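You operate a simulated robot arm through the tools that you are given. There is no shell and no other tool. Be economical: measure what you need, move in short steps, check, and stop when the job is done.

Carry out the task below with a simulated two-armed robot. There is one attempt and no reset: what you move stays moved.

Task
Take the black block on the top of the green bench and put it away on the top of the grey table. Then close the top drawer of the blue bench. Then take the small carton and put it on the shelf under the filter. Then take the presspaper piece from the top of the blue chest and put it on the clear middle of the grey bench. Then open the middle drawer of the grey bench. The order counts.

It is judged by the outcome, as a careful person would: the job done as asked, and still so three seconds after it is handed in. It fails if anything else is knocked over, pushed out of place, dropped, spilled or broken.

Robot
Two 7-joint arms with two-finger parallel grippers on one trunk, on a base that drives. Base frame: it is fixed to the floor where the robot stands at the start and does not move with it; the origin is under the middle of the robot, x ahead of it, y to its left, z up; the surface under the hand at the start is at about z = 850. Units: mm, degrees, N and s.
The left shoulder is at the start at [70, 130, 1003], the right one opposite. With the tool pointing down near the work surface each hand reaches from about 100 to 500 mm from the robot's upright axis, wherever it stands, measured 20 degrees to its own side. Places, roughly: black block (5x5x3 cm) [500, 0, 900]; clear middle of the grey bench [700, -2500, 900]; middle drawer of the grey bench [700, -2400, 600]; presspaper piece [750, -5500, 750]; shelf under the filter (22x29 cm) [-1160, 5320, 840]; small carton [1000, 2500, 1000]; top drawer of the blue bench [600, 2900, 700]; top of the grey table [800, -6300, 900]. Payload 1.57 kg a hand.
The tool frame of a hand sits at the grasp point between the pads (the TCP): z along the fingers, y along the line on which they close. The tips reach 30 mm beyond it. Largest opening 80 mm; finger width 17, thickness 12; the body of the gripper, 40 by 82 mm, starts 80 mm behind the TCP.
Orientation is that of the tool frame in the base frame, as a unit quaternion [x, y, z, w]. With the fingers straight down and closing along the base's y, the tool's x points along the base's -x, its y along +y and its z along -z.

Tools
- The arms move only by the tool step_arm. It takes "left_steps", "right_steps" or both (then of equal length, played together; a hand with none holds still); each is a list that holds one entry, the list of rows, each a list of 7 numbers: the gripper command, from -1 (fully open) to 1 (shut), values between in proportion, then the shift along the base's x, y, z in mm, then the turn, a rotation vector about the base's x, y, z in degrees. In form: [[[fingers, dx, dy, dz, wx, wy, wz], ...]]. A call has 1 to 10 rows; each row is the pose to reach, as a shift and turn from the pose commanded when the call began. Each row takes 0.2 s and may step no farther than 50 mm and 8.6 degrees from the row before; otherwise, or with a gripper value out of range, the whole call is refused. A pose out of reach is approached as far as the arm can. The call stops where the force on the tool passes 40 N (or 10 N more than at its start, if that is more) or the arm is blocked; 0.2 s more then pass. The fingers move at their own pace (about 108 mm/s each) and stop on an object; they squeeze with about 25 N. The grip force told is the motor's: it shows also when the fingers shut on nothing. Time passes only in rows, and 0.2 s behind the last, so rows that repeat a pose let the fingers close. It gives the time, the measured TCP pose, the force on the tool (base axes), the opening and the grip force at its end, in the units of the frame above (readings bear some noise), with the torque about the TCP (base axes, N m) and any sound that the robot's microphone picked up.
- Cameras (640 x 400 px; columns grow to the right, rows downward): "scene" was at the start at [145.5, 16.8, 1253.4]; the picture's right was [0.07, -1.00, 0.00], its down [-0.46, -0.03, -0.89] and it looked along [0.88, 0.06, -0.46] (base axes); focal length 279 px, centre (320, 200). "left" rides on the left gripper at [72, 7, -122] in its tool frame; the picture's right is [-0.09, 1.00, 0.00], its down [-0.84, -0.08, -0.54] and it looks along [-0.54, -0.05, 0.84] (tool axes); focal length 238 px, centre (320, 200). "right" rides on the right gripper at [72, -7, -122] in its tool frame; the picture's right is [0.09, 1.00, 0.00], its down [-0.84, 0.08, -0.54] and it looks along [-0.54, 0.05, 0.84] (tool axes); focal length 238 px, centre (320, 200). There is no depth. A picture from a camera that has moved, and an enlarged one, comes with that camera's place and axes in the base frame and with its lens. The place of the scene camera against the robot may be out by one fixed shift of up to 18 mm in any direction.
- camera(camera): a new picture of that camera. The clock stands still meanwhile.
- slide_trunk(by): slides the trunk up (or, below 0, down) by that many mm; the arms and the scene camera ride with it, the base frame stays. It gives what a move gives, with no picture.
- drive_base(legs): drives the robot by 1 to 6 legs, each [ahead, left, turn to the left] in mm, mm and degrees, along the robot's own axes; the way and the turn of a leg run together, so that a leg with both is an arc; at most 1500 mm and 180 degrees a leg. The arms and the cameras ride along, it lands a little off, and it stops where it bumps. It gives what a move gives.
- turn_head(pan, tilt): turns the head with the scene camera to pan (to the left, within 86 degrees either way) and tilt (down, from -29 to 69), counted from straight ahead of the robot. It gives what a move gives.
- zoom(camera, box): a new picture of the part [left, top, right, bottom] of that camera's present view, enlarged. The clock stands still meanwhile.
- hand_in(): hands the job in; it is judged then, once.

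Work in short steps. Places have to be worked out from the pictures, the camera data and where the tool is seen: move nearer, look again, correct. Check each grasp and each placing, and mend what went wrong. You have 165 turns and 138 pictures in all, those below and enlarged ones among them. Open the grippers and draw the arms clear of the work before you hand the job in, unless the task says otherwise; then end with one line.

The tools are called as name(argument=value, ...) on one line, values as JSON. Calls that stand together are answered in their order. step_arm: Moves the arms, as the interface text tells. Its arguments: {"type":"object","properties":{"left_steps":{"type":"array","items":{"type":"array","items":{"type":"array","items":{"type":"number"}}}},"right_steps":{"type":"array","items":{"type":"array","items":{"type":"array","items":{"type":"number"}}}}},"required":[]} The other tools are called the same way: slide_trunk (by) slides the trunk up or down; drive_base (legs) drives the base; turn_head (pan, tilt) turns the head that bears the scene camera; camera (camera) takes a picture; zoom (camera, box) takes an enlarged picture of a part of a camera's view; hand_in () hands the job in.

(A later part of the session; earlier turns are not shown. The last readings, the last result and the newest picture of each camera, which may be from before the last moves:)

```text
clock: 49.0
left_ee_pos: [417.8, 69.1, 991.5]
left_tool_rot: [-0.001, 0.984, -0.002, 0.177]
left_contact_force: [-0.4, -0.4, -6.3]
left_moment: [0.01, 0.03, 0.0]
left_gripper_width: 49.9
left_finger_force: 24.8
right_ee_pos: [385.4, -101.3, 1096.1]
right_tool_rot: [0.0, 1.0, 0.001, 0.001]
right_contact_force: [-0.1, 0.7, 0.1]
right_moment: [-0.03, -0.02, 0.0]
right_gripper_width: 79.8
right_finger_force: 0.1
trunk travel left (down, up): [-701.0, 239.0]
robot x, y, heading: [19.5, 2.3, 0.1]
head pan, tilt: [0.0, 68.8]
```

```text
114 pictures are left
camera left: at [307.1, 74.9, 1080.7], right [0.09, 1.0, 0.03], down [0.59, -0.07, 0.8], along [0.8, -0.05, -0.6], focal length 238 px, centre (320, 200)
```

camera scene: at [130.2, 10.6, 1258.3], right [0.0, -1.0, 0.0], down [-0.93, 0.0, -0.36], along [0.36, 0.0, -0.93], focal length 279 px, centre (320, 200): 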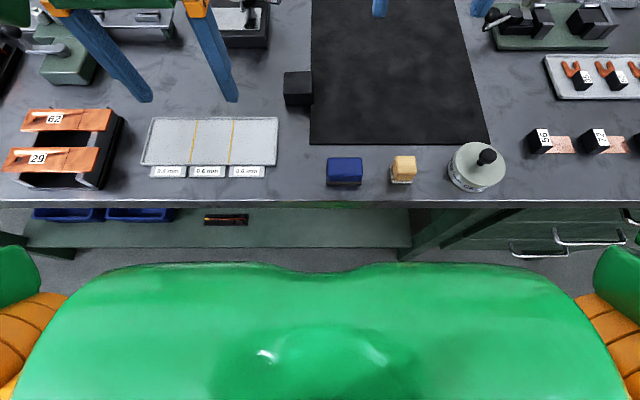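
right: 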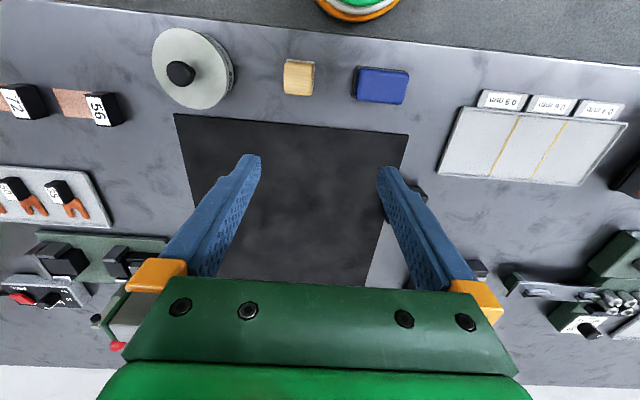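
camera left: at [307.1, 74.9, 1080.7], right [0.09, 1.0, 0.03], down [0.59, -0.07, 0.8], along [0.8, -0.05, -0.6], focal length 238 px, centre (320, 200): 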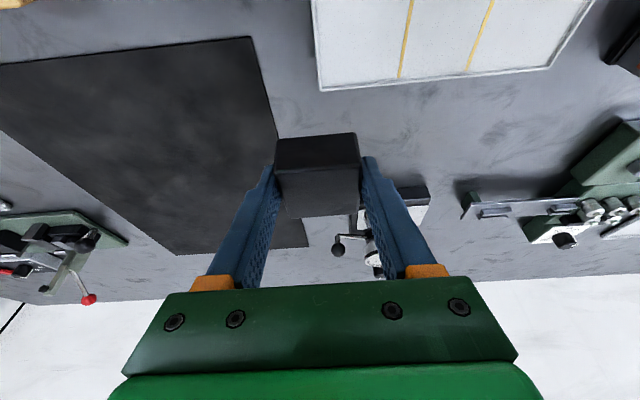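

The grip is firm and the arm is free. I'll retract closer to the body and then turn the head to plan the drive.

step_arm(left_steps=[[[1, -4, 2, 1, 0, 0, 0], [1, -14, 8, 4, 0, 0, 0], [1, -26, 15, 9, 0, 0, 0], [1, -40, 23, 14, 0, 0, 0], [1, -54, 32, 20, 0, 0, 0], [1, -68, 41, 26, 0, 0, 0], [1, -82, 50, 31, 0, 0, 0], [1, -94, 57, 36, 0, 0, 0], [1, -103, 62, 39, 0, 0, 0], [1, -106, 64, 40, 0, 0, 0]]])

turn_head(pan=-86, tilt=10)

camera(camera="scene")

```text
clock: 51.2
left_ee_pos: [312.6, 133.2, 1030.6]
left_tool_rot: [-0.002, 0.984, -0.002, 0.179]
left_contact_force: [-0.3, -0.6, -6.0]
left_moment: [0.01, 0.06, 0.0]
left_gripper_width: 49.8
left_finger_force: 24.6
right_ee_pos: [385.9, -99.9, 1095.6]
right_tool_rot: [0.0, 1.0, 0.001, 0.0]
right_contact_force: [0.3, 0.1, 1.4]
right_moment: [0.03, 0.02, 0.0]
right_gripper_width: 79.8
right_finger_force: 0.0
trunk travel left (down, up): [-701.0, 239.0]
robot x, y, heading: [23.3, -2.2, 0.1]
head pan, tilt: [0.0, 68.8]
```

```text
clock: 52.8
left_ee_pos: [312.2, 133.0, 1030.6]
left_tool_rot: [0.0, 0.984, -0.002, 0.178]
left_contact_force: [0.3, -0.2, -5.9]
left_moment: [-0.01, 0.01, -0.01]
left_gripper_width: 50.0
left_finger_force: 25.2
right_ee_pos: [386.0, -100.8, 1095.8]
right_tool_rot: [0.0, 1.0, 0.001, 0.001]
right_contact_force: [-0.1, 0.5, 0.5]
right_moment: [0.0, 0.01, 0.02]
right_gripper_width: 79.8
right_finger_force: 0.0
trunk travel left (down, up): [-701.0, 239.0]
robot x, y, heading: [13.7, 0.8, -0.1]
head pan, tilt: [-85.9, 10.0]
```

```text
113 pictures are left
camera scene: at [81.9, -81.8, 1342.0], right [-1.0, -0.07, 0.0], down [-0.01, 0.17, -0.98], along [0.07, -0.98, -0.17], focal length 279 px, centre (320, 200)
```

scene: 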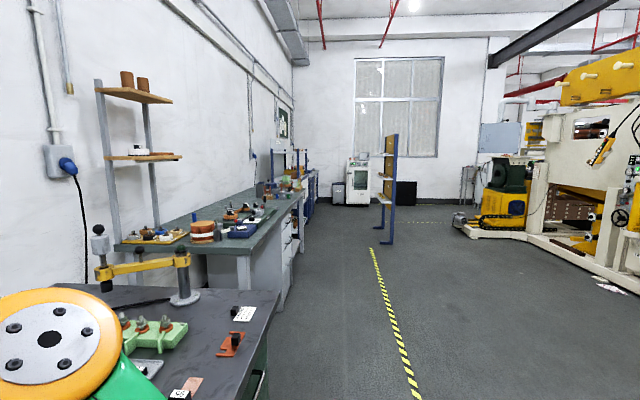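

The aisle is about 800 mm wide between the benches (front at x≈280 and beyond) and a rack near x≈−550. I'll back off 150 mm first, then check the grip.

drive_base(legs=[[-150, 0, 0]])

drive_base(legs=[[0, -1000, 0]])

camera(camera="left")

camera(camera="scene")

```text
clock: 54.2
left_ee_pos: [164.2, 132.8, 1030.8]
left_tool_rot: [0.0, 0.984, -0.002, 0.177]
left_contact_force: [0.3, -0.1, -5.8]
left_moment: [0.0, 0.05, -0.01]
left_gripper_width: 49.9
left_finger_force: 25.5
right_ee_pos: [238.0, -100.9, 1093.8]
right_tool_rot: [0.001, 1.0, 0.0, -0.001]
right_contact_force: [0.1, 0.0, 0.3]
right_moment: [-0.01, 0.01, 0.0]
right_gripper_width: 80.0
right_finger_force: 0.1
trunk travel left (down, up): [-701.0, 239.0]
robot x, y, heading: [-126.3, -0.9, 0.2]
head pan, tilt: [-85.9, 10.0]
```

```text
clock: 59.4
left_ee_pos: [166.9, -856.4, 1031.3]
left_tool_rot: [-0.008, 0.984, -0.001, 0.18]
left_contact_force: [0.1, -0.1, -5.6]
left_moment: [-0.03, 0.04, 0.0]
left_gripper_width: 50.0
left_finger_force: 24.1
right_ee_pos: [244.3, -1089.6, 1095.5]
right_tool_rot: [-0.007, 1.0, 0.0, 0.001]
right_contact_force: [-0.4, 0.3, 0.5]
right_moment: [-0.02, 0.0, -0.04]
right_gripper_width: 80.2
right_finger_force: 0.1
trunk travel left (down, up): [-701.0, 239.0]
robot x, y, heading: [-125.2, -995.3, 1.1]
head pan, tilt: [-85.9, 10.0]
```

```text
112 pictures are left
camera left: at [57.7, -852.3, 1120.2], right [0.07, 1.0, 0.03], down [0.59, -0.06, 0.8], along [0.8, -0.04, -0.6], focal length 238 px, centre (320, 200)
```

left: 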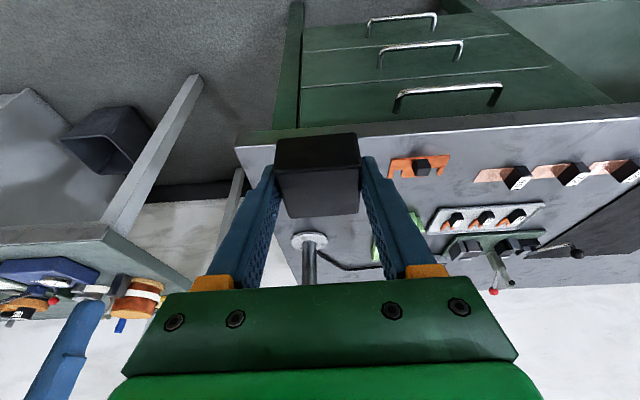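

```text
111 pictures are left
camera scene: at [-59.0, -1075.3, 1342.1], right [-1.0, -0.09, 0.0], down [-0.02, 0.17, -0.98], along [0.08, -0.98, -0.17], focal length 279 px, centre (320, 200)
```

scene: 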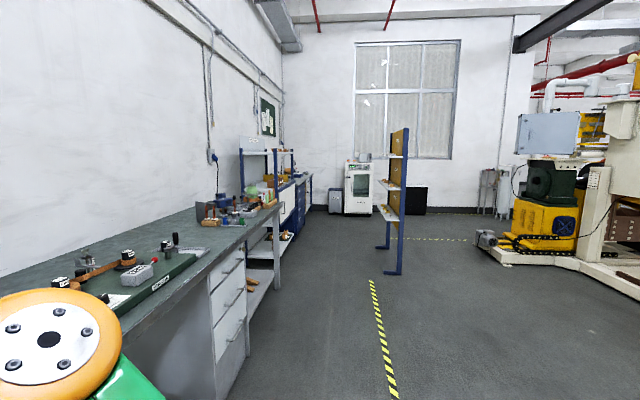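

The grip is stable. The rack spans y≈−4080..−4920 at x≈−560, and the grey bench front is at x≈460, so I'll follow the lane with x≈−80.

drive_base(legs=[[20, -1500, -1]])

camera(camera="scene")

```text
refused: leg 1 is longer than a leg can be; nothing moved
```

```text
110 pictures are left
camera scene: at [-59.0, -1075.3, 1342.1], right [-1.0, -0.09, 0.0], down [-0.02, 0.17, -0.98], along [0.08, -0.98, -0.17], focal length 279 px, centre (320, 200)
```

scene: 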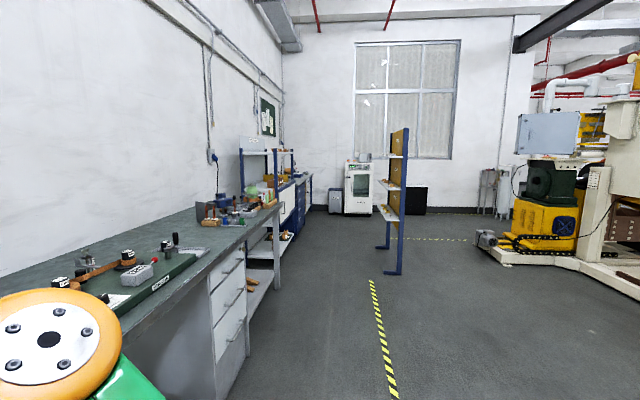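

That leg was just over the limit, so I'll shorten it.

drive_base(legs=[[10, -1400, -1]])

camera(camera="scene")

```text
clock: 66.3
left_ee_pos: [192.1, -2260.9, 1031.1]
left_tool_rot: [-0.003, 0.984, -0.002, 0.179]
left_contact_force: [-0.1, 0.1, -6.0]
left_moment: [-0.06, 0.06, -0.01]
left_gripper_width: 50.0
left_finger_force: 24.9
right_ee_pos: [267.6, -2494.4, 1095.4]
right_tool_rot: [-0.002, 1.0, 0.001, 0.002]
right_contact_force: [-0.1, 0.0, 0.8]
right_moment: [0.0, 0.04, -0.03]
right_gripper_width: 80.2
right_finger_force: 0.0
trunk travel left (down, up): [-701.0, 239.0]
robot x, y, heading: [-98.4, -2398.2, 0.3]
head pan, tilt: [-85.9, 10.0]
```

```text
109 pictures are left
camera scene: at [-35.9, -2476.7, 1342.1], right [-1.0, -0.08, 0.0], down [-0.01, 0.17, -0.98], along [0.07, -0.98, -0.17], focal length 279 px, centre (320, 200)
```

scene: 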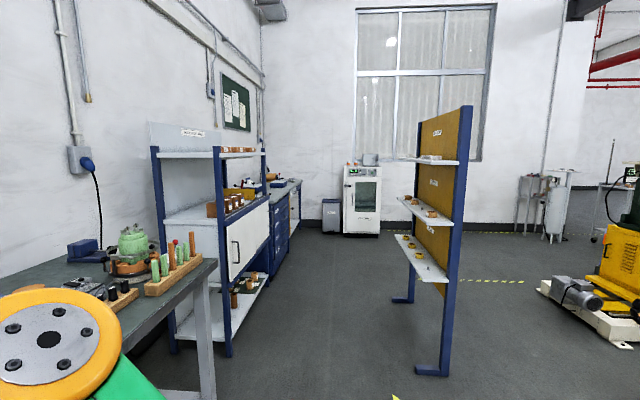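

The shelf unit's front is at x≈715 and the rack's feet reach x≈−500, so I'll shift to x≈0 while continuing right.

drive_base(legs=[[100, -1400, 0], [0, -1000, 0]])

camera(camera="scene")

```text
clock: 78.1
left_ee_pos: [321.5, -4650.6, 1030.0]
left_tool_rot: [-0.005, 0.984, -0.001, 0.178]
left_contact_force: [-0.3, 0.5, -6.3]
left_moment: [-0.01, 0.06, -0.02]
left_gripper_width: 49.6
left_finger_force: 24.5
right_ee_pos: [398.0, -4884.4, 1097.0]
right_tool_rot: [-0.006, 1.0, 0.001, 0.001]
right_contact_force: [0.0, 0.2, 0.3]
right_moment: [-0.01, 0.03, 0.01]
right_gripper_width: 79.9
right_finger_force: 0.0
trunk travel left (down, up): [-701.0, 239.0]
robot x, y, heading: [30.6, -4786.6, 0.5]
head pan, tilt: [-85.9, 10.0]
```

```text
108 pictures are left
camera scene: at [94.0, -4868.5, 1342.1], right [-1.0, -0.08, 0.0], down [-0.01, 0.17, -0.98], along [0.08, -0.98, -0.17], focal length 279 px, centre (320, 200)
```

scene: 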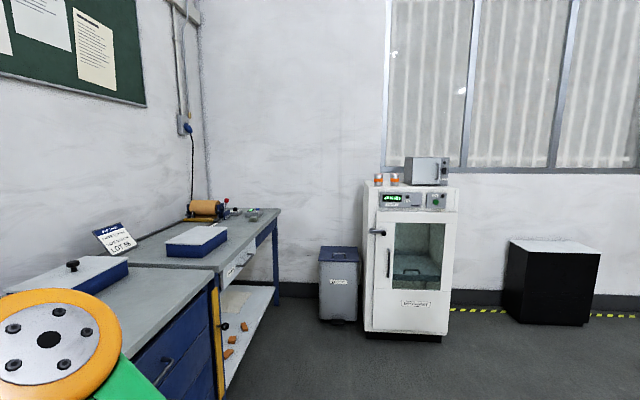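

The grey table lies past the blue chest, front edge at x≈590 and y≈−5900 to −6980. I'll drive about 1400 right and look at it.

drive_base(legs=[[50, -1430, 0]])

turn_head(pan=0, tilt=35)

camera(camera="scene")

```text
clock: 85.2
left_ee_pos: [394.7, -6069.1, 1030.5]
left_tool_rot: [-0.012, 0.984, 0.0, 0.178]
left_contact_force: [-0.6, 0.0, -5.7]
left_moment: [0.0, 0.05, -0.01]
left_gripper_width: 49.7
left_finger_force: 25.3
right_ee_pos: [474.1, -6299.5, 1094.9]
right_tool_rot: [-0.012, 1.0, 0.001, 0.001]
right_contact_force: [-0.1, 0.2, -0.6]
right_moment: [-0.03, 0.03, -0.01]
right_gripper_width: 80.0
right_finger_force: 0.0
trunk travel left (down, up): [-701.0, 239.0]
robot x, y, heading: [108.6, -6210.5, 1.4]
head pan, tilt: [-85.9, 10.0]
```

```text
clock: 86.8
left_ee_pos: [395.5, -6067.0, 1032.1]
left_tool_rot: [-0.013, 0.984, 0.0, 0.178]
left_contact_force: [0.2, 0.2, -6.2]
left_moment: [-0.02, 0.06, -0.02]
left_gripper_width: 49.6
left_finger_force: 25.0
right_ee_pos: [473.8, -6299.5, 1095.3]
right_tool_rot: [-0.012, 1.0, 0.0, 0.0]
right_contact_force: [0.1, -0.1, -0.6]
right_moment: [0.01, 0.05, 0.01]
right_gripper_width: 80.0
right_finger_force: 0.0
trunk travel left (down, up): [-701.0, 239.0]
robot x, y, heading: [105.2, -6206.5, 1.4]
head pan, tilt: [0.0, 35.0]
```

```text
107 pictures are left
camera scene: at [250.2, -6194.4, 1301.8], right [0.02, -1.0, 0.0], down [-0.57, -0.01, -0.82], along [0.82, 0.02, -0.57], focal length 279 px, centre (320, 200)
```

scene: 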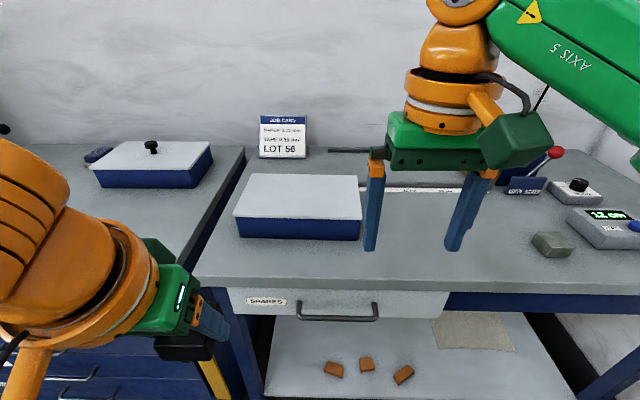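

The table between the blue box and the scales is clear, around y≈−6300..−6600. I'll aim to set the block near [690, −6400], so I drive 260 right and then ahead.

drive_base(legs=[[0, -260, -1.4], [140, 0, 0]])

camera(camera="scene")

camera(camera="left")

```text
clock: 89.5
left_ee_pos: [536.4, -6332.9, 1032.6]
left_tool_rot: [-0.001, 0.984, -0.001, 0.179]
left_contact_force: [0.9, -0.3, -5.6]
left_moment: [-0.02, 0.01, 0.01]
left_gripper_width: 49.8
left_finger_force: 25.3
right_ee_pos: [611.3, -6566.3, 1097.7]
right_tool_rot: [0.001, 1.0, 0.001, 0.002]
right_contact_force: [0.3, 0.3, 0.6]
right_moment: [0.02, -0.03, -0.02]
right_gripper_width: 79.9
right_finger_force: 0.1
trunk travel left (down, up): [-701.0, 239.0]
robot x, y, heading: [248.8, -6465.4, -0.1]
head pan, tilt: [0.0, 35.0]
```

```text
106 pictures are left
camera scene: at [387.7, -6455.2, 1302.1], right [0.0, -1.0, 0.0], down [-0.57, 0.0, -0.82], along [0.82, 0.0, -0.57], focal length 279 px, centre (320, 200)
```

scene: 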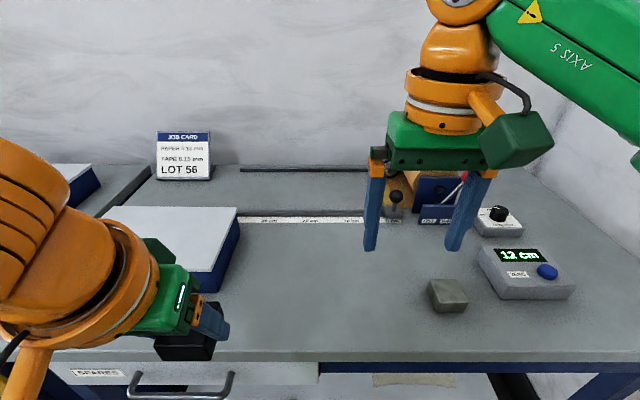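

```text
105 pictures are left
camera left: at [426.8, -6326.6, 1120.7], right [0.09, 1.0, 0.03], down [0.59, -0.07, 0.8], along [0.8, -0.05, -0.6], focal length 238 px, centre (320, 200)
```

left: 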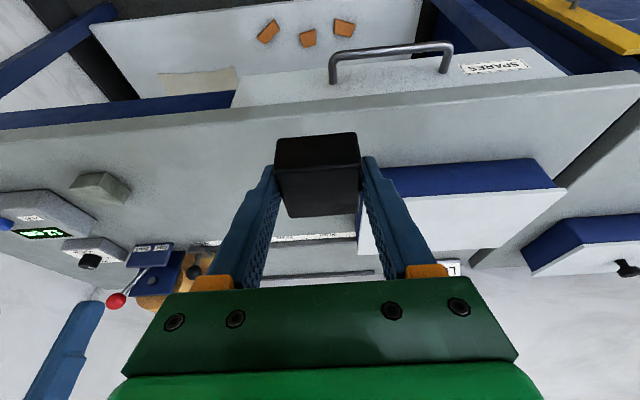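

Two views of the front edge give a table top at z≈860 and an edge at x≈596. I'll carry the block slowly to above [700, −6420].

step_arm(left_steps=[[[1, 4, -2, 0, 0, 0, 0], [1, 16, -9, -2, 0, 0, 0], [1, 32, -18, -5, 0, 0, 0], [1, 50, -28, -10, 0, 0, 0], [1, 68, -38, -16, 0, 0, 0], [1, 86, -48, -22, 0, 0, 0], [1, 104, -58, -28, 0, 0, 0], [1, 120, -67, -34, 0, 0, 0], [1, 132, -73, -38, 0, 0, 0], [1, 138, -76, -40, 0, 0, 0]]])

step_arm(left_steps=[[[1, 4, -2, -3, 0, 0, 0], [1, 12, -5, -10, 0, 0, 0], [1, 20, -8, -19, 0, 0, 0], [1, 26, -10, -29, 0, 0, 0], [1, 26, -10, -39, 0, 0, 0], [1, 26, -10, -48, 0, 0, 0], [1, 26, -10, -55, 0, 0, 0], [1, 26, -10, -60, 0, 0, 0]]])

camera(camera="left")

camera(camera="scene")

```text
clock: 91.8
left_ee_pos: [677.9, -6408.7, 990.9]
left_tool_rot: [0.0, 0.984, -0.002, 0.178]
left_contact_force: [-0.8, -0.1, -5.9]
left_moment: [0.03, 0.02, 0.0]
left_gripper_width: 49.8
left_finger_force: 25.1
right_ee_pos: [612.6, -6567.1, 1094.8]
right_tool_rot: [0.0, 1.0, 0.001, 0.0]
right_contact_force: [0.3, 0.9, -0.1]
right_moment: [0.03, 0.0, 0.03]
right_gripper_width: 80.0
right_finger_force: 0.0
trunk travel left (down, up): [-701.0, 239.0]
robot x, y, heading: [246.2, -6467.2, 0.1]
head pan, tilt: [0.0, 35.0]
```

```text
clock: 93.5
left_ee_pos: [702.5, -6418.8, 930.8]
left_tool_rot: [0.0, 0.984, -0.002, 0.178]
left_contact_force: [-0.9, -0.1, -6.3]
left_moment: [-0.02, 0.06, -0.01]
left_gripper_width: 49.8
left_finger_force: 24.8
right_ee_pos: [613.9, -6565.7, 1095.7]
right_tool_rot: [0.0, 1.0, 0.001, -0.001]
right_contact_force: [0.5, -0.2, -0.2]
right_moment: [0.01, 0.0, -0.02]
right_gripper_width: 80.0
right_finger_force: 0.1
trunk travel left (down, up): [-701.0, 239.0]
robot x, y, heading: [248.0, -6465.8, -0.1]
head pan, tilt: [0.0, 35.0]
```

```text
104 pictures are left
camera left: at [593.7, -6412.5, 1019.7], right [0.09, 1.0, 0.03], down [0.59, -0.07, 0.8], along [0.8, -0.05, -0.6], focal length 238 px, centre (320, 200)
```

left: 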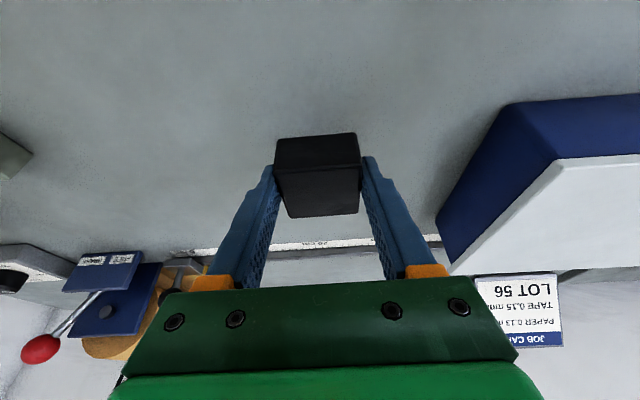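

```text
103 pictures are left
camera scene: at [391.0, -6455.3, 1301.7], right [0.0, -1.0, 0.0], down [-0.57, 0.0, -0.82], along [0.82, 0.0, -0.57], focal length 279 px, centre (320, 200)
```

scene: 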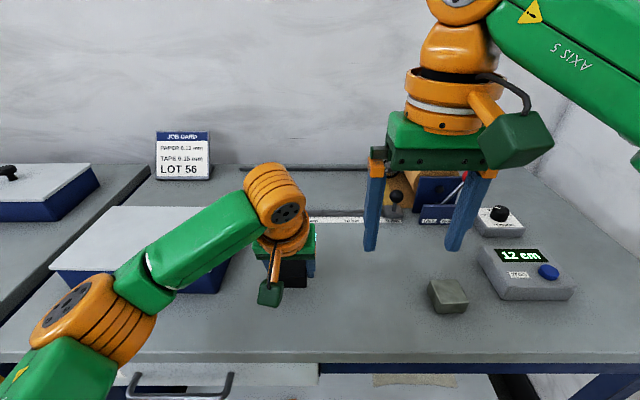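

The spot below is clear. I'll lower slowly until the block touches.

step_arm(left_steps=[[[1, 0, 0, -4, 0, 0, 0], [1, 0, 0, -12, 0, 0, 0], [1, 0, 0, -20, 0, 0, 0], [1, 0, 0, -27, 0, 0, 0], [1, 0, 0, -32, 0, 0, 0], [1, 0, 0, -36, 0, 0, 0]]])

```text
clock: 95.0
left_ee_pos: [702.0, -6419.0, 894.7]
left_tool_rot: [-0.002, 0.984, -0.001, 0.178]
left_contact_force: [-0.1, 0.0, -6.2]
left_moment: [-0.02, 0.03, -0.02]
left_gripper_width: 49.7
left_finger_force: 25.1
right_ee_pos: [612.8, -6566.3, 1095.8]
right_tool_rot: [0.0, 1.0, 0.001, 0.0]
right_contact_force: [0.8, -0.1, -0.2]
right_moment: [-0.01, -0.01, 0.01]
right_gripper_width: 79.9
right_finger_force: 0.0
trunk travel left (down, up): [-701.0, 239.0]
robot x, y, heading: [245.7, -6470.0, -0.0]
head pan, tilt: [0.0, 35.0]
```

There's no contact yet, so I'll continue in 2 mm rows.

step_arm(left_steps=[[[1, 0, 0, -2, 0, 0, 0], [1, 0, 0, -4, 0, 0, 0], [1, 0, 0, -6, 0, 0, 0], [1, 0, 0, -8, 0, 0, 0], [1, 0, 0, -10, 0, 0, 0]]])

```text
clock: 96.1
left_ee_pos: [701.4, -6419.5, 890.9]
left_tool_rot: [-0.001, 0.982, -0.003, 0.187]
left_contact_force: [-0.4, 0.2, 12.2]
left_moment: [0.47, 0.37, 0.01]
left_gripper_width: 49.8
left_finger_force: 24.7
right_ee_pos: [608.9, -6566.7, 1097.9]
right_tool_rot: [0.0, 1.0, 0.001, 0.002]
right_contact_force: [0.2, 0.7, 0.5]
right_moment: [0.04, 0.04, 0.03]
right_gripper_width: 80.0
right_finger_force: 0.0
trunk travel left (down, up): [-701.0, 239.0]
robot x, y, heading: [249.6, -6463.8, 0.2]
head pan, tilt: [0.0, 35.0]
stopped in row 5 (left hand): the force on the tool passed its limit at 43 N (the readings are from after the stop); the commanded pose is now the measured one
```

The block is on the table. I'll open the fingers and rise clear, then check.

step_arm(left_steps=[[[0.2, 0, 0, 1, 0, 0, 0], [-0.5, 0, 0, 1, 0, 0, 0], [-1, 0, 0, 1, 0, 0, 0], [-1, 0, 0, 1, 0, 0, 0], [-1, -7, 0, 20, 0, 0, 0], [-1, -20, 0, 55, 0, 0, 0], [-1, -40, 10, 95, 0, 0, 0], [-1, -65, 25, 120, 0, 0, 0], [-1, -90, 45, 145, 0, 0, 0]]])

camera(camera="scene")

```text
clock: 98.1
left_ee_pos: [612.7, -6372.1, 1035.6]
left_tool_rot: [-0.001, 0.983, -0.003, 0.185]
left_contact_force: [0.1, 0.8, -0.3]
left_moment: [-0.03, -0.02, 0.0]
left_gripper_width: 80.1
left_finger_force: 0.1
right_ee_pos: [611.5, -6567.3, 1096.3]
right_tool_rot: [0.0, 1.0, 0.002, 0.001]
right_contact_force: [-0.1, 0.0, -0.1]
right_moment: [-0.01, 0.0, 0.04]
right_gripper_width: 80.0
right_finger_force: 0.0
trunk travel left (down, up): [-701.0, 239.0]
robot x, y, heading: [248.1, -6467.2, 0.2]
head pan, tilt: [0.0, 35.0]
```

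```text
102 pictures are left
camera scene: at [388.0, -6454.6, 1302.1], right [0.0, -1.0, 0.0], down [-0.57, 0.0, -0.82], along [0.82, 0.0, -0.57], focal length 279 px, centre (320, 200)
```

scene: 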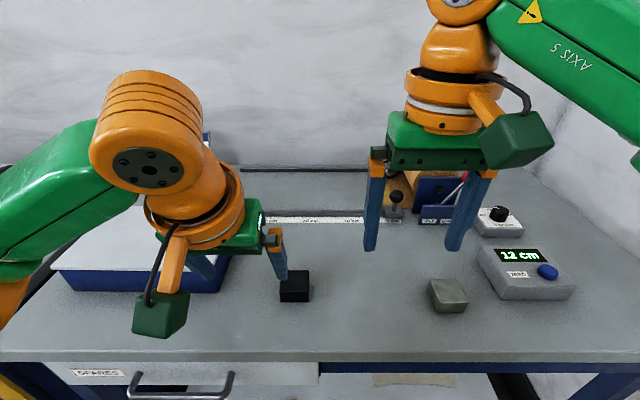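

The block is standing on the grey table. I'll tuck the left arm and drive back along the lane towards the blue bench.

step_arm(left_steps=[[[-1, -20, 12, 0, 0, 8, 0], [-1, -40, 25, 0, 0, 16, 0], [-1, -65, 40, 10, 0, 20, 0], [-1, -65, 40, 10, 0, 20, 0]]])

drive_base(legs=[[-230, 0, 0], [0, 1400, 0], [0, 1400, 0]])

```text
clock: 99.1
left_ee_pos: [550.1, -6335.0, 1043.9]
left_tool_rot: [-0.002, 1.0, -0.003, 0.009]
left_contact_force: [-0.3, 0.5, -0.2]
left_moment: [0.05, -0.01, -0.01]
left_gripper_width: 79.9
left_finger_force: 0.1
right_ee_pos: [612.1, -6567.1, 1096.4]
right_tool_rot: [0.0, 1.0, 0.001, 0.001]
right_contact_force: [0.5, 0.3, -0.4]
right_moment: [0.0, -0.01, 0.02]
right_gripper_width: 80.0
right_finger_force: 0.0
trunk travel left (down, up): [-701.0, 239.0]
robot x, y, heading: [249.4, -6468.7, 0.2]
head pan, tilt: [0.0, 35.0]
```

```text
clock: 114.0
left_ee_pos: [384.7, -3540.3, 1043.5]
left_tool_rot: [0.014, 1.0, -0.003, 0.011]
left_contact_force: [0.0, -0.1, 0.0]
left_moment: [0.01, 0.0, -0.02]
left_gripper_width: 80.1
left_finger_force: 0.1
right_ee_pos: [441.0, -3774.2, 1096.4]
right_tool_rot: [0.015, 1.0, 0.0, 0.002]
right_contact_force: [0.4, -0.8, 0.7]
right_moment: [0.0, 0.0, 0.0]
right_gripper_width: 79.8
right_finger_force: 0.1
trunk travel left (down, up): [-701.0, 239.0]
robot x, y, heading: [77.3, -3659.3, -1.7]
head pan, tilt: [0.0, 35.0]
```

Drift brought me to x≈77, so I'll correct the heading and move back to x≈−120 before passing the benches.

drive_base(legs=[[-200, 0, 1.7], [0, 1450, 0], [0, 1450, 0]])

turn_head(pan=86, tilt=12)

camera(camera="scene")

```text
clock: 129.2
left_ee_pos: [176.6, -619.7, 1043.1]
left_tool_rot: [-0.002, 1.0, -0.002, 0.011]
left_contact_force: [-0.1, 0.2, 0.3]
left_moment: [0.03, 0.01, -0.02]
left_gripper_width: 79.8
left_finger_force: 0.1
right_ee_pos: [238.0, -851.7, 1095.8]
right_tool_rot: [0.0, 1.0, 0.001, 0.001]
right_contact_force: [0.1, -0.2, -0.7]
right_moment: [0.03, -0.03, 0.0]
right_gripper_width: 80.1
right_finger_force: 0.1
trunk travel left (down, up): [-701.0, 239.0]
robot x, y, heading: [-131.5, -749.5, 0.0]
head pan, tilt: [0.0, 35.0]
```

```text
clock: 130.8
left_ee_pos: [175.9, -617.9, 1044.3]
left_tool_rot: [0.0, 1.0, -0.003, 0.01]
left_contact_force: [-0.3, -0.3, 0.6]
left_moment: [0.02, -0.02, 0.01]
left_gripper_width: 80.1
left_finger_force: 0.1
right_ee_pos: [237.9, -850.8, 1096.3]
right_tool_rot: [0.001, 1.0, 0.0, 0.0]
right_contact_force: [-0.1, 0.4, 0.2]
right_moment: [-0.02, 0.01, -0.01]
right_gripper_width: 80.0
right_finger_force: 0.1
trunk travel left (down, up): [-701.0, 239.0]
robot x, y, heading: [-127.1, -751.4, -0.1]
head pan, tilt: [85.9, 12.0]
```

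```text
101 pictures are left
camera scene: at [-66.0, -646.0, 1338.8], right [1.0, -0.07, 0.0], down [-0.02, -0.21, -0.98], along [0.07, 0.98, -0.21], focal length 279 px, centre (320, 200)
```

scene: 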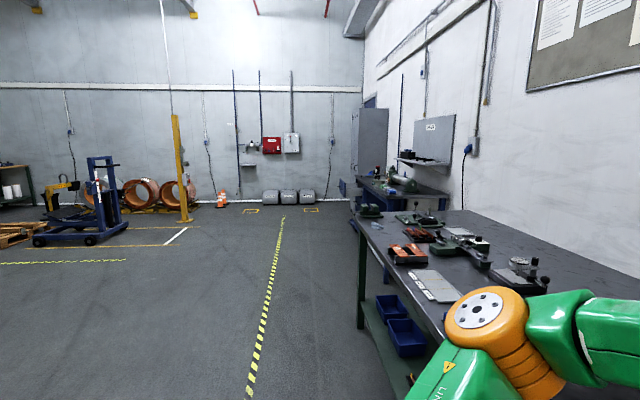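

The way to the left is clear, so I'll drive along to the blue bench.

drive_base(legs=[[0, 1450, 0], [0, 1450, 0], [0, 450, 0]])

turn_head(pan=20, tilt=30)

camera(camera="scene")

```text
clock: 147.0
left_ee_pos: [190.8, 2696.5, 1043.9]
left_tool_rot: [0.004, 1.0, -0.003, 0.01]
left_contact_force: [-0.1, 0.6, -0.3]
left_moment: [0.01, 0.03, 0.03]
left_gripper_width: 79.9
left_finger_force: 0.0
right_ee_pos: [250.3, 2462.7, 1096.6]
right_tool_rot: [0.006, 1.0, 0.002, 0.001]
right_contact_force: [0.1, -0.2, -0.4]
right_moment: [0.01, 0.0, -0.01]
right_gripper_width: 79.9
right_finger_force: 0.1
trunk travel left (down, up): [-701.0, 239.0]
robot x, y, heading: [-111.9, 2566.8, -0.6]
head pan, tilt: [85.9, 12.0]
```

```text
clock: 148.4
left_ee_pos: [191.0, 2695.7, 1044.0]
left_tool_rot: [0.004, 1.0, -0.003, 0.011]
left_contact_force: [0.0, -0.3, 0.4]
left_moment: [-0.02, -0.01, 0.02]
left_gripper_width: 80.1
left_finger_force: 0.1
right_ee_pos: [249.8, 2464.2, 1096.1]
right_tool_rot: [0.005, 1.0, 0.002, 0.001]
right_contact_force: [0.2, -0.2, 0.0]
right_moment: [0.0, 0.0, 0.01]
right_gripper_width: 80.1
right_finger_force: 0.1
trunk travel left (down, up): [-701.0, 239.0]
robot x, y, heading: [-113.3, 2566.8, -0.6]
head pan, tilt: [20.0, 30.0]
```

```text
100 pictures are left
camera scene: at [26.3, 2608.0, 1309.7], right [0.33, -0.94, 0.0], down [-0.47, -0.17, -0.87], along [0.82, 0.29, -0.5], focal length 279 px, centre (320, 200)
```

scene: 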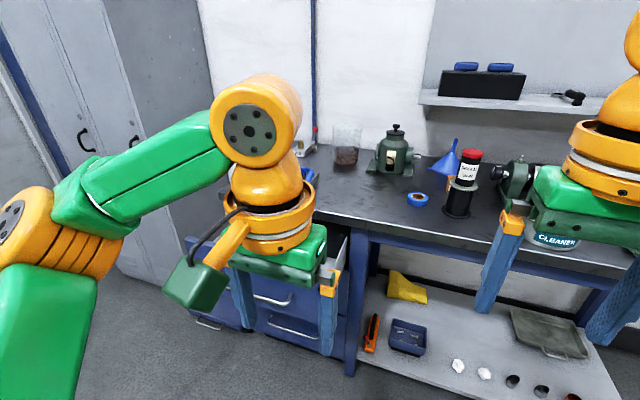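

The open drawer is hidden behind my left hand. I'll back off to view the bench front.

drive_base(legs=[[-250, 450, 0.6]])

turn_head(pan=-10, tilt=30)

camera(camera="scene")

```text
clock: 151.4
left_ee_pos: [-59.2, 3152.4, 1043.3]
left_tool_rot: [-0.003, 1.0, -0.003, 0.011]
left_contact_force: [-0.1, 0.1, 0.2]
left_moment: [0.0, -0.03, -0.03]
left_gripper_width: 80.3
left_finger_force: 0.0
right_ee_pos: [3.3, 2920.8, 1096.8]
right_tool_rot: [0.0, 1.0, 0.001, 0.001]
right_contact_force: [0.6, -0.1, 0.3]
right_moment: [0.0, -0.02, -0.02]
right_gripper_width: 80.0
right_finger_force: 0.1
trunk travel left (down, up): [-701.0, 239.0]
robot x, y, heading: [-360.5, 3019.6, 0.5]
head pan, tilt: [20.0, 30.0]
```

```text
clock: 152.4
left_ee_pos: [-60.5, 3153.2, 1042.5]
left_tool_rot: [-0.003, 1.0, -0.003, 0.011]
left_contact_force: [0.0, -0.4, -0.1]
left_moment: [-0.02, 0.01, 0.02]
left_gripper_width: 79.9
left_finger_force: 0.0
right_ee_pos: [3.0, 2919.4, 1096.7]
right_tool_rot: [-0.001, 1.0, 0.001, 0.001]
right_contact_force: [-0.4, -0.2, 0.0]
right_moment: [0.01, -0.02, 0.01]
right_gripper_width: 80.0
right_finger_force: 0.1
trunk travel left (down, up): [-701.0, 239.0]
robot x, y, heading: [-362.8, 3021.8, 0.3]
head pan, tilt: [-10.0, 30.0]
```

```text
99 pictures are left
camera scene: at [-218.9, 3015.8, 1309.7], right [-0.17, -0.99, 0.0], down [-0.49, 0.09, -0.87], along [0.85, -0.15, -0.5], focal length 279 px, centre (320, 200)
```

scene: 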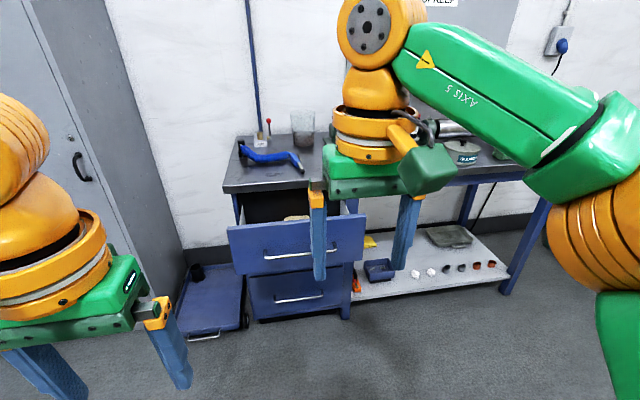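

The top drawer is open: its front is at x≈530 near y≈2960, and the bench edge is at x≈660. I'll lower the trunk, tilt the left fingers forward and shut them, ready to push the drawer front.

slide_trunk(by=-150)

step_arm(left_steps=[[[1, 10, 0, -15, 0, -7.5, 0], [1, 20, 0, -30, 0, -15, 0], [1, 30, 0, -45, 0, -22.5, 0], [1, 40, 0, -60, 0, -30, 0], [1, 50, 0, -75, 0, -37.5, 0], [1, 60, 0, -90, 0, -45, 0], [1, 70, 0, -105, 0, -52.5, 0], [1, 80, 0, -120, 0, -60, 0], [1, 80, 0, -120, 0, -60, 0]]])

camera(camera="scene")

```text
clock: 154.1
left_ee_pos: [-60.5, 3153.8, 893.3]
left_tool_rot: [-0.002, 1.0, -0.002, 0.011]
left_contact_force: [-0.3, -0.7, 0.1]
left_moment: [-0.03, -0.02, 0.04]
left_gripper_width: 79.8
left_finger_force: 0.0
right_ee_pos: [3.0, 2921.0, 946.5]
right_tool_rot: [0.0, 1.0, 0.001, 0.001]
right_contact_force: [-1.1, 0.1, -0.3]
right_moment: [0.04, -0.02, 0.02]
right_gripper_width: 79.7
right_finger_force: 0.0
trunk travel left (down, up): [-551.0, 389.0]
robot x, y, heading: [-361.9, 3021.2, -0.2]
head pan, tilt: [-10.0, 30.0]
```

```text
clock: 156.1
left_ee_pos: [47.9, 3141.4, 765.7]
left_tool_rot: [-0.001, 0.861, -0.003, 0.509]
left_contact_force: [0.2, 0.7, -0.5]
left_moment: [0.0, -0.03, -0.02]
left_gripper_width: 0.1
left_finger_force: 20.9
left hand out of reach, approached as far as the arm can: row 6, 7, 8, 9
right_ee_pos: [3.8, 2920.4, 946.9]
right_tool_rot: [-0.001, 1.0, 0.001, 0.001]
right_contact_force: [0.6, 0.6, -0.2]
right_moment: [-0.01, 0.0, 0.0]
right_gripper_width: 80.0
right_finger_force: 0.0
trunk travel left (down, up): [-551.0, 389.0]
robot x, y, heading: [-360.1, 3018.6, 0.1]
head pan, tilt: [-10.0, 30.0]
```

```text
98 pictures are left
camera scene: at [-219.1, 3015.5, 1159.7], right [-0.17, -0.99, 0.0], down [-0.49, 0.09, -0.87], along [0.85, -0.15, -0.5], focal length 279 px, centre (320, 200)
```

scene: 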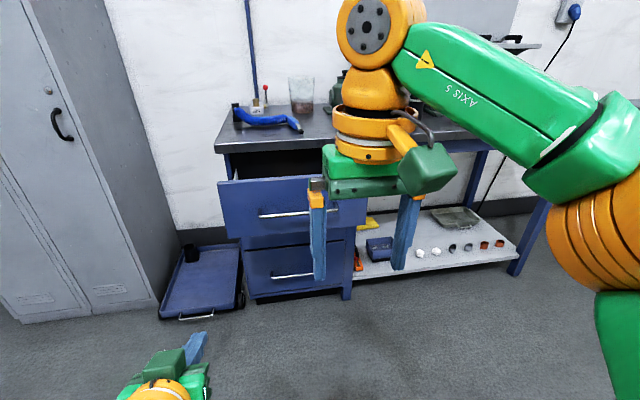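

By triangulation the bench top is at z≈862 and x≈667; the drawer front is at x≈470–530, z≈650–830, centred at y≈2955. I'll drive so the left hand stands just in front of it.

drive_base(legs=[[0, -185, 0], [300, 0, 0]])

turn_head(pan=15, tilt=40)

camera(camera="scene")

camera(camera="left")

```text
clock: 159.3
left_ee_pos: [347.3, 2960.9, 765.8]
left_tool_rot: [-0.003, 0.86, -0.001, 0.509]
left_contact_force: [0.7, -0.4, -0.4]
left_moment: [-0.02, -0.04, -0.02]
left_gripper_width: 0.0
left_finger_force: 21.3
right_ee_pos: [302.9, 2738.7, 947.2]
right_tool_rot: [-0.004, 1.0, 0.001, 0.0]
right_contact_force: [0.2, 0.8, 0.5]
right_moment: [0.02, -0.02, 0.0]
right_gripper_width: 80.2
right_finger_force: 0.1
trunk travel left (down, up): [-551.0, 389.0]
robot x, y, heading: [-61.5, 2839.2, 0.2]
head pan, tilt: [-10.0, 30.0]
```

```text
clock: 160.2
left_ee_pos: [348.0, 2960.0, 765.0]
left_tool_rot: [-0.003, 0.861, -0.001, 0.509]
left_contact_force: [0.4, -0.7, -0.7]
left_moment: [0.03, 0.0, 0.02]
left_gripper_width: 0.1
left_finger_force: 21.1
right_ee_pos: [303.2, 2737.9, 947.2]
right_tool_rot: [-0.004, 1.0, 0.001, 0.001]
right_contact_force: [-1.1, -0.3, -0.2]
right_moment: [0.02, 0.03, -0.02]
right_gripper_width: 80.0
right_finger_force: 0.0
trunk travel left (down, up): [-551.0, 389.0]
robot x, y, heading: [-59.5, 2839.7, 0.8]
head pan, tilt: [15.0, 40.0]
```

```text
97 pictures are left
camera scene: at [74.6, 2870.5, 1144.4], right [0.27, -0.96, 0.0], down [-0.62, -0.17, -0.77], along [0.74, 0.2, -0.64], focal length 279 px, centre (320, 200)
```

scene: 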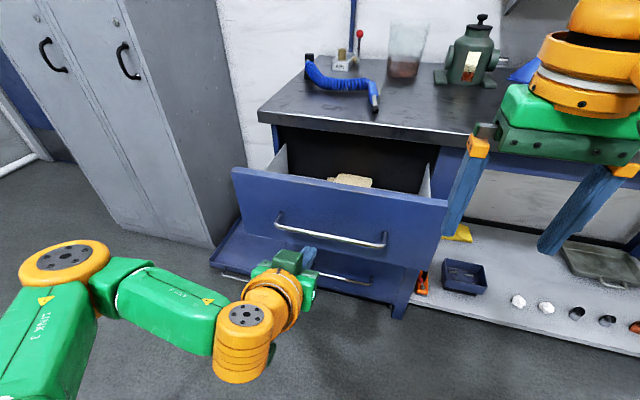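

```text
96 pictures are left
camera left: at [206.6, 2965.3, 761.5], right [0.04, 1.0, 0.07], down [-0.07, -0.07, 0.99], along [1.0, -0.05, 0.07], focal length 238 px, centre (320, 200)
```

left: 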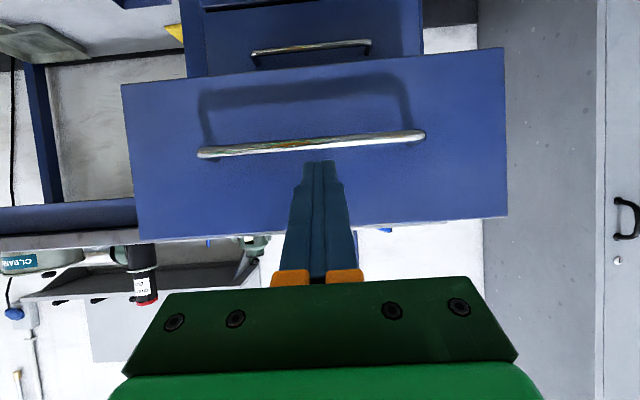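

The wrist view shows the drawer front at x≈460, spanning z≈643–809, with the handle at z≈721; my tips at z≈751 would touch the face above the handle. I'll draw the hand in 60 mm and bring the base nearer so the arm has enough stroke.

step_arm(left_steps=[[[1, -30, -5, 5, 0, 0, 0], [1, -60, -8, 10, 0, 0, 0], [1, -60, -8, 10, 0, 0, 0]]])

drive_base(legs=[[125, 0, -0.5]])

camera(camera="left")

```text
clock: 161.0
left_ee_pos: [328.2, 2925.0, 761.0]
left_tool_rot: [-0.003, 0.86, -0.002, 0.509]
left_contact_force: [0.2, 0.3, 0.8]
left_moment: [-0.02, 0.01, 0.0]
left_gripper_width: 0.0
left_finger_force: 21.3
left hand out of reach, approached as far as the arm can: row 1, 2, 3
right_ee_pos: [304.4, 2739.8, 945.0]
right_tool_rot: [-0.003, 1.0, 0.0, 0.001]
right_contact_force: [-0.2, -0.5, 1.1]
right_moment: [0.02, 0.02, 0.0]
right_gripper_width: 79.7
right_finger_force: 0.1
trunk travel left (down, up): [-551.0, 389.0]
robot x, y, heading: [-64.4, 2840.2, 0.2]
head pan, tilt: [15.0, 40.0]
```

```text
clock: 162.2
left_ee_pos: [452.9, 2923.8, 762.0]
left_tool_rot: [0.002, 0.861, -0.004, 0.509]
left_contact_force: [-0.3, -0.4, 0.9]
left_moment: [-0.01, -0.04, 0.01]
left_gripper_width: 0.0
left_finger_force: 21.4
right_ee_pos: [426.7, 2736.0, 945.8]
right_tool_rot: [0.001, 1.0, 0.001, 0.001]
right_contact_force: [0.1, 0.8, 0.6]
right_moment: [-0.01, -0.03, 0.02]
right_gripper_width: 80.0
right_finger_force: 0.0
trunk travel left (down, up): [-551.0, 389.0]
robot x, y, heading: [62.6, 2836.9, -0.0]
head pan, tilt: [15.0, 40.0]
```

```text
95 pictures are left
camera left: at [313.1, 2929.4, 757.3], right [0.05, 1.0, 0.07], down [-0.07, -0.07, 0.99], along [1.0, -0.05, 0.07], focal length 238 px, centre (320, 200)
```

left: 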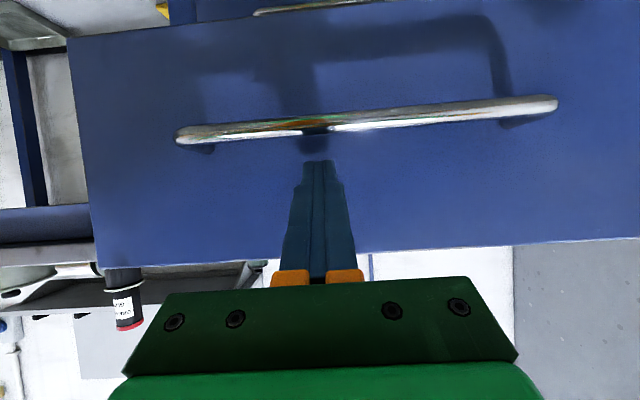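

The tips are almost touching, about 35 mm above the handle. I'll push straight ahead slowly.

step_arm(left_steps=[[[1, 12, 4, 2, 0, 0, 0], [1, 24, 8, 3, 0, 0, 0], [1, 36, 10, 4, 0, 0, 0], [1, 48, 10, 4, 0, 0, 0], [1, 60, 10, 4, 0, 0, 0], [1, 72, 10, 4, 0, 0, 0], [1, 84, 10, 4, 0, 0, 0], [1, 96, 10, 4, 0, 0, 0], [1, 108, 10, 4, 0, 0, 0], [1, 120, 10, 4, 0, 0, 0]]])

camera(camera="scene")

```text
clock: 164.4
left_ee_pos: [574.7, 2933.5, 765.1]
left_tool_rot: [0.001, 0.861, -0.004, 0.509]
left_contact_force: [-0.3, -0.9, -0.6]
left_moment: [0.03, -0.02, 0.01]
left_gripper_width: 0.1
left_finger_force: 21.2
right_ee_pos: [427.4, 2736.6, 945.0]
right_tool_rot: [0.002, 1.0, 0.0, 0.001]
right_contact_force: [0.1, -0.3, 0.6]
right_moment: [-0.04, 0.02, 0.01]
right_gripper_width: 80.2
right_finger_force: 0.1
trunk travel left (down, up): [-551.0, 389.0]
robot x, y, heading: [66.5, 2840.0, 0.0]
head pan, tilt: [15.0, 40.0]
```

```text
94 pictures are left
camera scene: at [200.4, 2869.6, 1144.3], right [0.26, -0.97, 0.0], down [-0.62, -0.17, -0.77], along [0.74, 0.2, -0.64], focal length 279 px, centre (320, 200)
```

scene: 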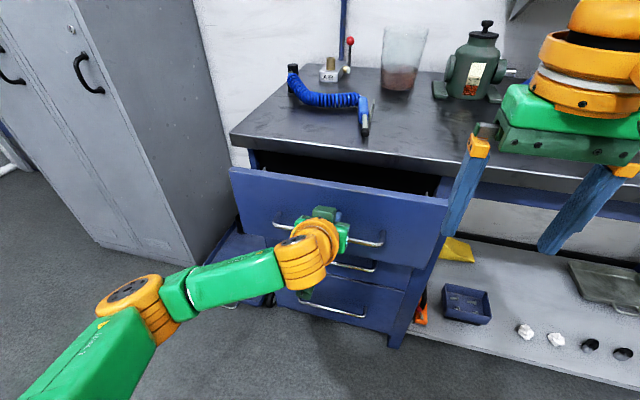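

The drawer is sliding shut. I'll keep pushing until it stops.

step_arm(left_steps=[[[1, 10, 3, 0, 0, 0, 0], [1, 20, 4, 0, 0, 0, 0], [1, 30, 4, 0, 0, 0, 0], [1, 40, 4, 0, 0, 0, 0], [1, 48, 4, 0, 0, 0, 0], [1, 56, 4, 0, 0, 0, 0], [1, 64, 4, 0, 0, 0, 0], [1, 72, 4, 0, 0, 0, 0]]])

camera(camera="scene")

```text
clock: 166.2
left_ee_pos: [647.1, 2937.3, 766.1]
left_tool_rot: [0.001, 0.861, -0.004, 0.509]
left_contact_force: [-0.3, -1.1, 0.1]
left_moment: [0.01, 0.0, -0.02]
left_gripper_width: 0.1
left_finger_force: 21.7
right_ee_pos: [429.0, 2735.9, 946.2]
right_tool_rot: [0.001, 1.0, 0.001, 0.002]
right_contact_force: [-0.5, -0.6, 0.1]
right_moment: [-0.01, -0.02, 0.05]
right_gripper_width: 79.9
right_finger_force: 0.1
trunk travel left (down, up): [-551.0, 389.0]
robot x, y, heading: [64.1, 2836.9, 0.0]
head pan, tilt: [15.0, 40.0]
```

```text
93 pictures are left
camera scene: at [200.0, 2869.6, 1144.3], right [0.26, -0.97, 0.0], down [-0.62, -0.17, -0.77], along [0.74, 0.2, -0.64], focal length 279 px, centre (320, 200)
```

scene: 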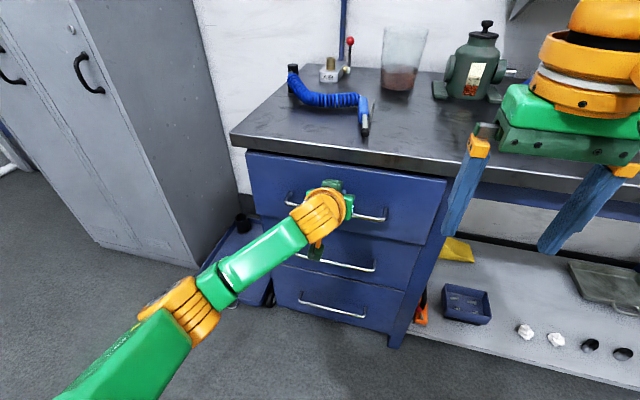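

It's nearly closed. I'll press a little further to feel the stop.

step_arm(left_steps=[[[1, 5, 0, 0, 0, 0, 0], [1, 10, 0, 0, 0, 0, 0], [1, 15, 0, 0, 0, 0, 0], [1, 20, 0, 0, 0, 0, 0], [1, 25, 0, 0, 0, 0, 0]]])

zoom(camera="scene", box=[220, 120, 460, 270])

```text
clock: 167.4
left_ee_pos: [671.5, 2937.0, 766.6]
left_tool_rot: [0.001, 0.861, -0.004, 0.509]
left_contact_force: [1.1, -0.1, 0.9]
left_moment: [0.02, -0.02, 0.0]
left_gripper_width: 0.2
left_finger_force: 20.6
right_ee_pos: [428.9, 2735.3, 946.4]
right_tool_rot: [0.002, 1.0, 0.001, 0.001]
right_contact_force: [-0.5, 0.2, 0.4]
right_moment: [0.0, -0.01, 0.03]
right_gripper_width: 80.1
right_finger_force: 0.1
trunk travel left (down, up): [-551.0, 389.0]
robot x, y, heading: [66.5, 2834.4, 0.0]
head pan, tilt: [15.0, 40.0]
```

```text
2.67 times, centred on (340, 195) of scene
camera zoom: at [200.0, 2869.7, 1144.3], right [0.26, -0.97, 0.0], down [-0.62, -0.17, -0.77], along [0.74, 0.2, -0.64], focal length 745 px, centre (267, 213)
```

zoom: 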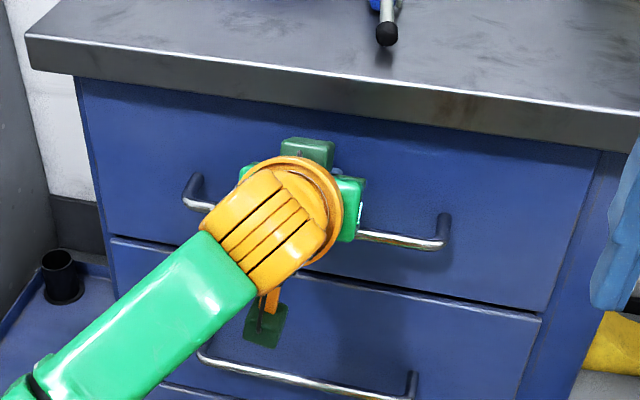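

It still glides freely and looks almost flush. I'll press a bit more until I feel resistance.

step_arm(left_steps=[[[1, 4, 0, 0, 0, 0, 0], [1, 8, 0, 0, 0, 0, 0], [1, 12, 0, 0, 0, 0, 0], [1, 16, 0, 0, 0, 0, 0], [1, 20, 0, 0, 0, 0, 0], [1, 24, 0, 0, 0, 0, 0], [1, 28, 0, 0, 0, 0, 0]]])

zoom(camera="scene", box=[220, 120, 460, 270])

```text
clock: 168.2
left_ee_pos: [673.1, 2936.9, 766.1]
left_tool_rot: [0.0, 0.862, -0.003, 0.507]
left_contact_force: [-21.8, 0.8, 6.6]
left_moment: [-0.06, 0.0, 0.03]
left_gripper_width: 0.2
left_finger_force: 21.4
right_ee_pos: [420.0, 2736.7, 949.2]
right_tool_rot: [0.0, 1.0, 0.001, 0.007]
right_contact_force: [-0.4, 0.7, 0.2]
right_moment: [-0.02, 0.01, 0.01]
right_gripper_width: 80.0
right_finger_force: 0.1
trunk travel left (down, up): [-551.0, 389.0]
robot x, y, heading: [61.2, 2837.8, -0.1]
head pan, tilt: [15.0, 40.0]
stopped in row 3 (left hand): the force on the tool passed its limit at 46 N (the readings are from after the stop); the commanded pose is now the measured one
```

```text
2.67 times, centred on (340, 195) of scene
camera zoom: at [189.7, 2870.0, 1145.8], right [0.26, -0.97, 0.0], down [-0.61, -0.17, -0.77], along [0.75, 0.2, -0.64], focal length 745 px, centre (267, 213)
```

zoom: 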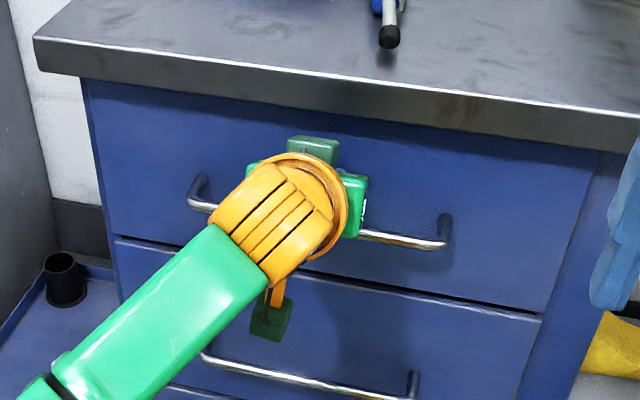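

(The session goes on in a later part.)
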